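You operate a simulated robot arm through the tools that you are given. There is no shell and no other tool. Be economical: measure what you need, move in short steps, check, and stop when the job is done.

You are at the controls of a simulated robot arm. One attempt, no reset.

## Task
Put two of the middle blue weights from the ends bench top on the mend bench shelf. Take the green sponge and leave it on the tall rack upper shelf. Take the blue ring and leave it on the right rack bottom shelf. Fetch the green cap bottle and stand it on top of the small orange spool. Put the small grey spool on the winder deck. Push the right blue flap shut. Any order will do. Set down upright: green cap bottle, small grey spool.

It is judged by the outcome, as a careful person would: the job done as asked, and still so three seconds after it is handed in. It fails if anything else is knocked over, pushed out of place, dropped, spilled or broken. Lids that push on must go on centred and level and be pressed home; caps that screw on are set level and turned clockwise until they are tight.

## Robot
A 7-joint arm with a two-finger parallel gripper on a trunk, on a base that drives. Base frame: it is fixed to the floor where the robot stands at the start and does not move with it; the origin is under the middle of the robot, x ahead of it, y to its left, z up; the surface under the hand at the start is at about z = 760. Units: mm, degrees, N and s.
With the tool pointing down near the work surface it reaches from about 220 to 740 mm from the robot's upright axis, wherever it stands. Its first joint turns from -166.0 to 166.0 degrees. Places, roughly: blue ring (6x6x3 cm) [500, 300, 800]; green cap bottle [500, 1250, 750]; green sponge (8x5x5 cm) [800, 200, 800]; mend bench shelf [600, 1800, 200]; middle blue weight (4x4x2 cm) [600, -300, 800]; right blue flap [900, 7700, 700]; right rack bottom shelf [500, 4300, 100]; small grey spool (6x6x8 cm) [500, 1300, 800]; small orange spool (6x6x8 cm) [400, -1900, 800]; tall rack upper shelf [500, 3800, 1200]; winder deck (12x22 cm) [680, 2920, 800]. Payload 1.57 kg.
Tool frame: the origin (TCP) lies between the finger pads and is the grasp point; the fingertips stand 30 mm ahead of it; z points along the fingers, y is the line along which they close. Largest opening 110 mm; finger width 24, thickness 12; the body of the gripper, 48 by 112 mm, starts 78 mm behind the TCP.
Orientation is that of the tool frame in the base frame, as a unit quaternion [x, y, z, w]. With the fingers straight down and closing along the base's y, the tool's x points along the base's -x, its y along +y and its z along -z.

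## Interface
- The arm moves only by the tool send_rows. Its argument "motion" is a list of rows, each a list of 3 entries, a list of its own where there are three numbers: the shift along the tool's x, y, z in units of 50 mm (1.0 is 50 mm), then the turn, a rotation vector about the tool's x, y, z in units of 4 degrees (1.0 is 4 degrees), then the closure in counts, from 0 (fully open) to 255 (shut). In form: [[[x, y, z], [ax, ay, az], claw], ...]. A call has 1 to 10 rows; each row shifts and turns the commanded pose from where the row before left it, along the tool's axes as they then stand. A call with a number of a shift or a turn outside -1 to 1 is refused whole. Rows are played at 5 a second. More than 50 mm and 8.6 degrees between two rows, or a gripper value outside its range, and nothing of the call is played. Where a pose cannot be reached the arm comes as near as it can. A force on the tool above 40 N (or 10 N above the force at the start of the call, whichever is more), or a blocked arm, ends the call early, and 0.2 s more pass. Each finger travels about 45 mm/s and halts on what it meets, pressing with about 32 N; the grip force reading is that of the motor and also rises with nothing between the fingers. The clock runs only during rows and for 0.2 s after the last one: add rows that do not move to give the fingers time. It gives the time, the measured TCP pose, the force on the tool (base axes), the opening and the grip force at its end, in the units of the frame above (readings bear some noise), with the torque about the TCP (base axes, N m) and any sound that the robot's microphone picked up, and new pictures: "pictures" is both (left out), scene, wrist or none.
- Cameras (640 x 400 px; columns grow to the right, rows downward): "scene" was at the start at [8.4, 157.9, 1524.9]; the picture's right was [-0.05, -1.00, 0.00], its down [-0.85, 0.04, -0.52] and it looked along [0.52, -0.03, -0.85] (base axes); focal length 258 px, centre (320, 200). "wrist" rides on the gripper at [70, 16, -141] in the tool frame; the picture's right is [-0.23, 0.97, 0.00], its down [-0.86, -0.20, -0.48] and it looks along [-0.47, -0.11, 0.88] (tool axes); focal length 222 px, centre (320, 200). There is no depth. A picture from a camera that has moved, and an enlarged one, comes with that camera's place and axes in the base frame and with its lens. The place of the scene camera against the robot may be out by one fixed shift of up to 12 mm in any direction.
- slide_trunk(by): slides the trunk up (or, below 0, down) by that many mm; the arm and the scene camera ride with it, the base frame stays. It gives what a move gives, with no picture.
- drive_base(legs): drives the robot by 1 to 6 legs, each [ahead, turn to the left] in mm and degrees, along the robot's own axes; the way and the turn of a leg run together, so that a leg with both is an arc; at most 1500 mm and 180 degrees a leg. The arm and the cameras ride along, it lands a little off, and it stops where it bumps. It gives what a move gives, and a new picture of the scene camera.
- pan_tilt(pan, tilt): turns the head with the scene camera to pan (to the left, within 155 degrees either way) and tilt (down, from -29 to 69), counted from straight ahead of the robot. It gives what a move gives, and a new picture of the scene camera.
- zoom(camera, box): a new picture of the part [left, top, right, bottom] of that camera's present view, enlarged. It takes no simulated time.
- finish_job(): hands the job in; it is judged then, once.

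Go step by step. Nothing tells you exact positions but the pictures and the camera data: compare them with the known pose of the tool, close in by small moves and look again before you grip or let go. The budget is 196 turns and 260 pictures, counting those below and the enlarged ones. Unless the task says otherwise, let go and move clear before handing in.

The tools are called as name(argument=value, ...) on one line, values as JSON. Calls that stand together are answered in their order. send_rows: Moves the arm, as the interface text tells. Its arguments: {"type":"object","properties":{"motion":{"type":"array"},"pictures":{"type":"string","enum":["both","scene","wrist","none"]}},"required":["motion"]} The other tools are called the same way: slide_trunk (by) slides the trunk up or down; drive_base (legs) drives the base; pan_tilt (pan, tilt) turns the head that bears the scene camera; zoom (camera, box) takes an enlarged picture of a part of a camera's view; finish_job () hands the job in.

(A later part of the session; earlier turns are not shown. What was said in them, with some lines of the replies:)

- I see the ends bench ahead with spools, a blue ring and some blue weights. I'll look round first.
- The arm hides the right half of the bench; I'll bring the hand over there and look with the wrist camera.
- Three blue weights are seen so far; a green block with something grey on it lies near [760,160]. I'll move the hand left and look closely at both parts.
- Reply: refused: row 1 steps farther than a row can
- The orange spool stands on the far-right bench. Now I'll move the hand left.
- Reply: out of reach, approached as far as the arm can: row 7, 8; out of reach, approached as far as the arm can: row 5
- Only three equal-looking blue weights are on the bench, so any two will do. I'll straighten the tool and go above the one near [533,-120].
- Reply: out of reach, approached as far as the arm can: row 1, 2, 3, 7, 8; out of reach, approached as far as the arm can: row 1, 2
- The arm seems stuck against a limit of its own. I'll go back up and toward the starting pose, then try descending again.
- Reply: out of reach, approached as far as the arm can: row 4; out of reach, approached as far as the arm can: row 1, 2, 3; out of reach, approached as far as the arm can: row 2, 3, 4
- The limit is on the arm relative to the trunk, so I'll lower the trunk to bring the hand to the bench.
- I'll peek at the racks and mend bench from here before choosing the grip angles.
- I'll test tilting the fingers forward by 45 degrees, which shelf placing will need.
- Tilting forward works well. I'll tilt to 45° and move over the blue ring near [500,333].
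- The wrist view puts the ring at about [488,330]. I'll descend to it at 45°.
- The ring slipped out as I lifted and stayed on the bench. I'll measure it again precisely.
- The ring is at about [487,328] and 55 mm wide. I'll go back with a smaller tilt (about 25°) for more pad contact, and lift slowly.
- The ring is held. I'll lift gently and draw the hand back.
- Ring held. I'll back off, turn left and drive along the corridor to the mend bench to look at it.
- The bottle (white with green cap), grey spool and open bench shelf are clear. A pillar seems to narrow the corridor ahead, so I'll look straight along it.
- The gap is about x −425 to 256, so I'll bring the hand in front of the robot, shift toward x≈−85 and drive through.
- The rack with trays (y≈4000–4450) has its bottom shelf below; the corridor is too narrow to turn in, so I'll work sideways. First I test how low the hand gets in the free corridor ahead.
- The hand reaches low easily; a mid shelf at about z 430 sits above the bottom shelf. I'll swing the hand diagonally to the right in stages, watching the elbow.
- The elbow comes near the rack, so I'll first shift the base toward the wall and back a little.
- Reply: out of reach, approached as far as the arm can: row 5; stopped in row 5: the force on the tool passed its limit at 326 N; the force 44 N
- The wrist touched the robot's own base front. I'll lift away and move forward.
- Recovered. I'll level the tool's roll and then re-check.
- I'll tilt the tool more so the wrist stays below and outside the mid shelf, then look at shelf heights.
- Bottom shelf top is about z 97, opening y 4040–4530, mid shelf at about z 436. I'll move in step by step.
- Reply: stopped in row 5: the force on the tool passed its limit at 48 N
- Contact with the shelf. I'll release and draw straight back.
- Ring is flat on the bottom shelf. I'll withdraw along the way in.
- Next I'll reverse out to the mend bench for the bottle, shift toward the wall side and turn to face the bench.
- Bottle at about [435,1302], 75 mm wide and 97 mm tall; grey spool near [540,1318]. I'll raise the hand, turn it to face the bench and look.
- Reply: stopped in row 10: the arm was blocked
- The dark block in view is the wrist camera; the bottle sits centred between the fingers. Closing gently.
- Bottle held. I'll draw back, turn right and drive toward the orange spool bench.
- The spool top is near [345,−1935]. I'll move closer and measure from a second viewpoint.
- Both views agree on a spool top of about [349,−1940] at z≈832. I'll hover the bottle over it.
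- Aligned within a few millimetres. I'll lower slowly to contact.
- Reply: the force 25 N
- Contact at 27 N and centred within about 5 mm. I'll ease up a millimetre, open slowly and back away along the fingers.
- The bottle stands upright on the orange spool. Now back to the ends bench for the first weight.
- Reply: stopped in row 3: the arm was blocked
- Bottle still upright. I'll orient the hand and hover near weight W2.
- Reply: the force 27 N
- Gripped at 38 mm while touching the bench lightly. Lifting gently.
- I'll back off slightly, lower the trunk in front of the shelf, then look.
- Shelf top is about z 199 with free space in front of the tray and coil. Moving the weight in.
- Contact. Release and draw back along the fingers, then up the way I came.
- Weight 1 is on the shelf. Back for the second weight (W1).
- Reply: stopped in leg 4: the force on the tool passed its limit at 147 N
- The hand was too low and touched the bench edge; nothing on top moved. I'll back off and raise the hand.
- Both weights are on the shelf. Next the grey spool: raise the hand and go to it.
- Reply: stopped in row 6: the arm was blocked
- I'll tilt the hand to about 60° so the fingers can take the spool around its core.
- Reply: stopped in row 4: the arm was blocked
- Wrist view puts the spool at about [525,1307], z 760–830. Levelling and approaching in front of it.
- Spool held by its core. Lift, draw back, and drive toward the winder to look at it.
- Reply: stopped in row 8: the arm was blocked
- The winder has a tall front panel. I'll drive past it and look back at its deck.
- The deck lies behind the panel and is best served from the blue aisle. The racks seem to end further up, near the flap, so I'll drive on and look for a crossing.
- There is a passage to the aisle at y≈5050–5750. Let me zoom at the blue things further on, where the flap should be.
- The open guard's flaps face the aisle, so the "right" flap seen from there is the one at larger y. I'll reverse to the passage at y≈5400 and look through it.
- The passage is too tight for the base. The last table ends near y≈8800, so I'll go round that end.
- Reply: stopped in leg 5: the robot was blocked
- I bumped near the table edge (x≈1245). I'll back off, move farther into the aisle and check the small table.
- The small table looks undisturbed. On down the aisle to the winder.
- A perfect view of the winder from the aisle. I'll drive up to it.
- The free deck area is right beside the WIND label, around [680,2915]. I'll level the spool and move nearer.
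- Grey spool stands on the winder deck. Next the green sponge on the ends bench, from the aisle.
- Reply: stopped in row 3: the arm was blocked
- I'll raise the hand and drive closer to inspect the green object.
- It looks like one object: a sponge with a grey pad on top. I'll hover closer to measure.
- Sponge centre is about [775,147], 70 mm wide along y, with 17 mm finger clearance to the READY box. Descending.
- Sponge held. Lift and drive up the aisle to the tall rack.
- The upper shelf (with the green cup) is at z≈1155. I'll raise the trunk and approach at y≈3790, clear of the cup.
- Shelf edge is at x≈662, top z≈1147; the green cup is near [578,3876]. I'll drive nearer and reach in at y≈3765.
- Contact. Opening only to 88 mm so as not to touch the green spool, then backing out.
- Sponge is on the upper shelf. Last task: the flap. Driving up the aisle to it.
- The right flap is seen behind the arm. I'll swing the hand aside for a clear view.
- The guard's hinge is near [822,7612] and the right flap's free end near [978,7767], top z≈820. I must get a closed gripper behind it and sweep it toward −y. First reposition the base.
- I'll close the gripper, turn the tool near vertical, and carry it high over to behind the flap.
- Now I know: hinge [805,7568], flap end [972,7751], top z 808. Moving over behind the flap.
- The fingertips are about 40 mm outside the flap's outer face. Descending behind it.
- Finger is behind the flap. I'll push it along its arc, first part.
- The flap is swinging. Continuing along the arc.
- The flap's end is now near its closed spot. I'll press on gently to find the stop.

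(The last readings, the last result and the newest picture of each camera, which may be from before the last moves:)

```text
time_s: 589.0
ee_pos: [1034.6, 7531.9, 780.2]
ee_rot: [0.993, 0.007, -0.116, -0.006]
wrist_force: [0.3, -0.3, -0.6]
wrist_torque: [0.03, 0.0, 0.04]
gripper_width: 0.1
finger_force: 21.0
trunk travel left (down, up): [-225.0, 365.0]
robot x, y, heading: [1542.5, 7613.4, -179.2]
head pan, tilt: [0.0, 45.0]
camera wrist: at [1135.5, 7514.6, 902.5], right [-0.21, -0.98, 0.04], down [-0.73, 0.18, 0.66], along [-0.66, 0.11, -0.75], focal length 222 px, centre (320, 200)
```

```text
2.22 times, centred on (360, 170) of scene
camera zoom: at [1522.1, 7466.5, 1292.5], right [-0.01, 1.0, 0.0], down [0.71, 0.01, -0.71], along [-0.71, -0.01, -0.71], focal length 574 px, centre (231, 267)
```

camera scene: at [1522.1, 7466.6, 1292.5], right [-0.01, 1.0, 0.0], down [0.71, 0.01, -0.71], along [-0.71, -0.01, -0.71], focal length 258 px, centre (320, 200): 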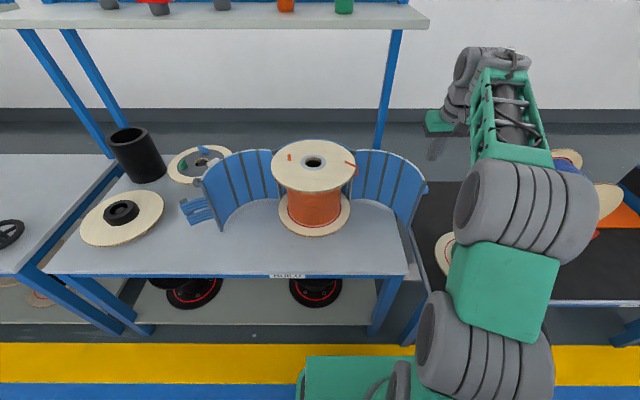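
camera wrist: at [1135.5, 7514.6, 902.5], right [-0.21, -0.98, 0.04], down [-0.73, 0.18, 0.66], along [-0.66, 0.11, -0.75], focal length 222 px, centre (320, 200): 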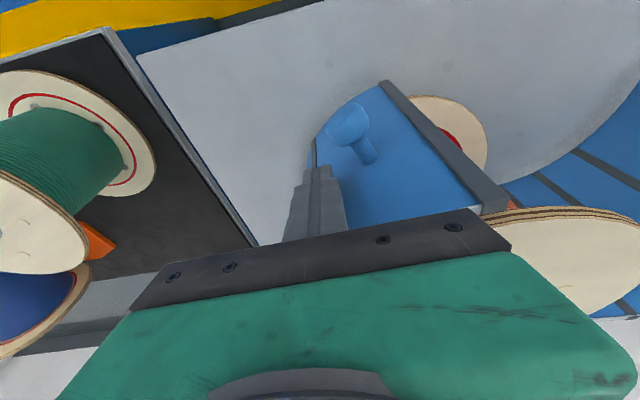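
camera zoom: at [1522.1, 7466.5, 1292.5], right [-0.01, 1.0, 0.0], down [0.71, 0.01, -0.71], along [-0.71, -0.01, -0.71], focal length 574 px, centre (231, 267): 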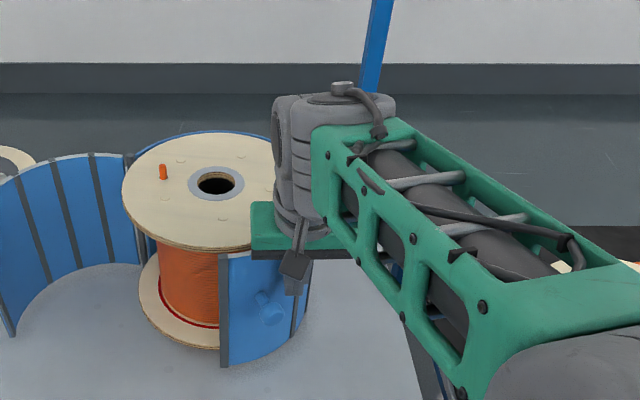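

The flap end did not move this time; I'll press a little further to feel whether it is at its stop.

send_rows(motion=[[[-0.03, 0.12, 0], [0, 0, 0], 255], [[-0.04, 0.12, 0], [0, 0, 0], 255], [[-0.05, 0.1, 0], [0, 0, 0], 255], [[-0.05, 0.08, 0], [0, 0, 0], 255], [[0, 0, 0], [0, 0, 0], 255]], pictures="wrist")

zoom(camera="scene", box=[240, 80, 480, 260])

```text
time_s: 589.7
ee_pos: [1032.6, 7528.4, 781.3]
ee_rot: [0.994, -0.002, -0.112, -0.009]
wrist_force: [10.8, 13.4, 8.1]
wrist_torque: [0.3, -0.12, -0.12]
gripper_width: 0.0
finger_force: 22.0
trunk travel left (down, up): [-225.0, 365.0]
robot x, y, heading: [1544.9, 7615.3, -179.9]
head pan, tilt: [0.0, 45.0]
stopped in row 3: the force on the tool passed its limit at 47 N (the readings are from after the stop); the commanded pose is now the measured one
camera wrist: at [1133.4, 7507.3, 903.2], right [-0.23, -0.97, 0.03], down [-0.73, 0.19, 0.66], along [-0.65, 0.13, -0.75], focal length 222 px, centre (320, 200)
```

wrist: 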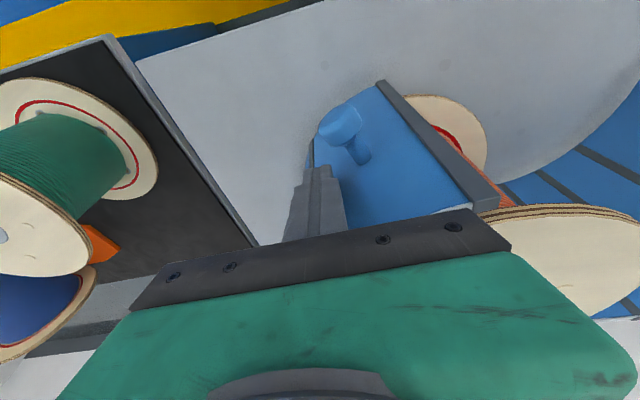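

```text
2.22 times, centred on (360, 170) of scene
camera zoom: at [1522.6, 7468.1, 1292.8], right [0.0, 1.0, 0.0], down [0.71, 0.0, -0.71], along [-0.71, 0.0, -0.71], focal length 574 px, centre (231, 267)
```

zoom: 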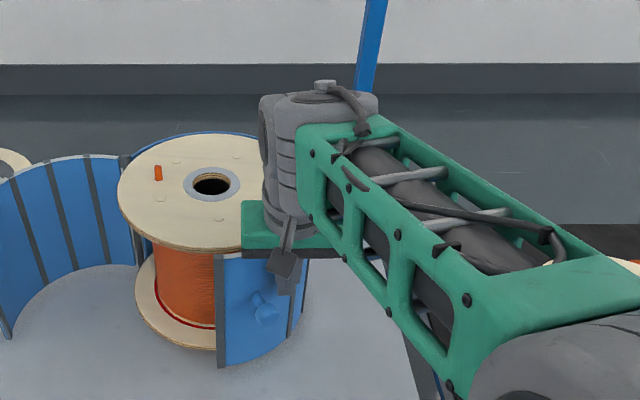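

Firm stop: the flap is shut. I'll move the hand off it, up and away.

send_rows(motion=[[[0.1, -0.3, 0], [0, 0, 0], 255], [[0.2, -0.6, 0], [0, 0, 0], 255], [[0, 0, -0.8], [0, 0, 0], 255], [[0, 0, -0.8], [0, 0, 0], 255], [[0, 0, -0.8], [0, 0, 0], 255], [[0, 0, -0.8], [0, 0, 0], 255], [[0, -0.8, 0], [0, 0, 0], 255], [[0, -0.8, 0], [0, 0, 0], 255], [[0, 0, 0], [0, 0, 0], 255]], pictures="scene")

zoom(camera="scene", box=[200, 80, 440, 260])

```text
time_s: 591.7
ee_pos: [1082.3, 7646.9, 935.0]
ee_rot: [0.994, 0.001, -0.112, -0.008]
wrist_force: [-0.6, 0.0, -1.1]
wrist_torque: [0.0, -0.03, -0.03]
gripper_width: 0.0
finger_force: 21.2
trunk travel left (down, up): [-225.0, 365.0]
robot x, y, heading: [1541.3, 7615.3, -179.6]
head pan, tilt: [0.0, 45.0]
camera scene: at [1521.5, 7466.8, 1292.5], right [-0.01, 1.0, 0.0], down [0.71, 0.0, -0.71], along [-0.71, 0.0, -0.71], focal length 258 px, centre (320, 200)
```

scene: 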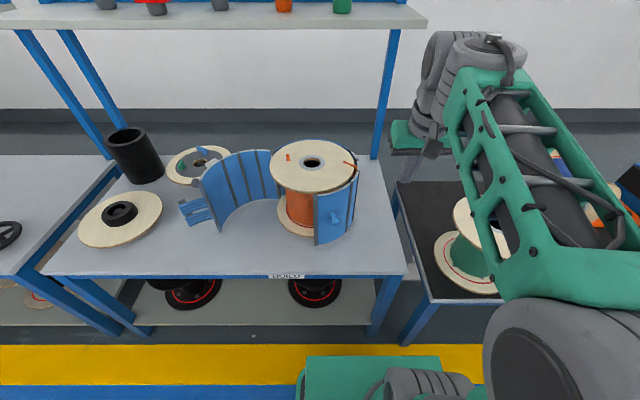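

```text
2.22 times, centred on (320, 170) of scene
camera zoom: at [1521.5, 7466.8, 1292.5], right [-0.01, 1.0, 0.0], down [0.71, 0.0, -0.71], along [-0.71, 0.0, -0.71], focal length 574 px, centre (320, 267)
```

zoom: 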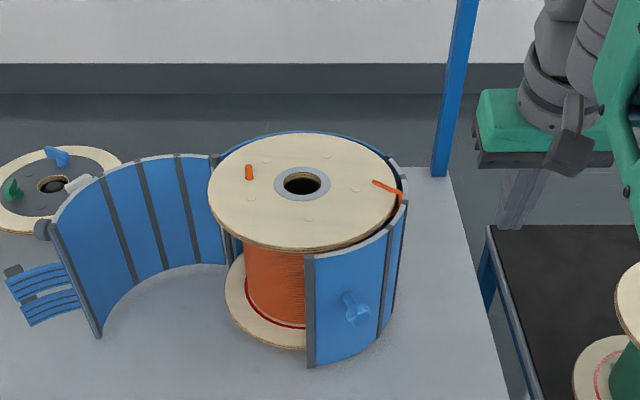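

All six tasks are done: the right flap is shut against its stop and nothing else here looks disturbed. Handing in.

finish_job()

```text
The job is handed in.
```

I finished all six tasks and handed the job in; no score came back.

- **Weights:** two of the three blue weights on the ends bench are now on the mend bench shelf. I saw no size difference between the three, so I picked any two.
- **Ring:** it lies flat on the right rack bottom shelf. On my first try it slipped out as I lifted and stayed on the bench, so I gripped it again.
- **Bottle:** it stands upright on the small orange spool, about 5 mm off centre.
- **Grey spool:** it stands upright on the winder deck.
- **Sponge:** it is on the tall rack upper shelf, the one at about 1150 mm. I took its grey pad as part of the sponge.
- **Flap:** I pushed the right blue flap until it met a firm stop, and it sits closed around the reel. I chose the right-hand one as seen from the aisle, which matches the position you gave.

There were three bumps along the way. The hand touched the ends bench edge, the base touched a table in the aisle, and the wrist touched the robot's own base. Afterwards nothing on the ends bench had moved and the table looked undisturbed.
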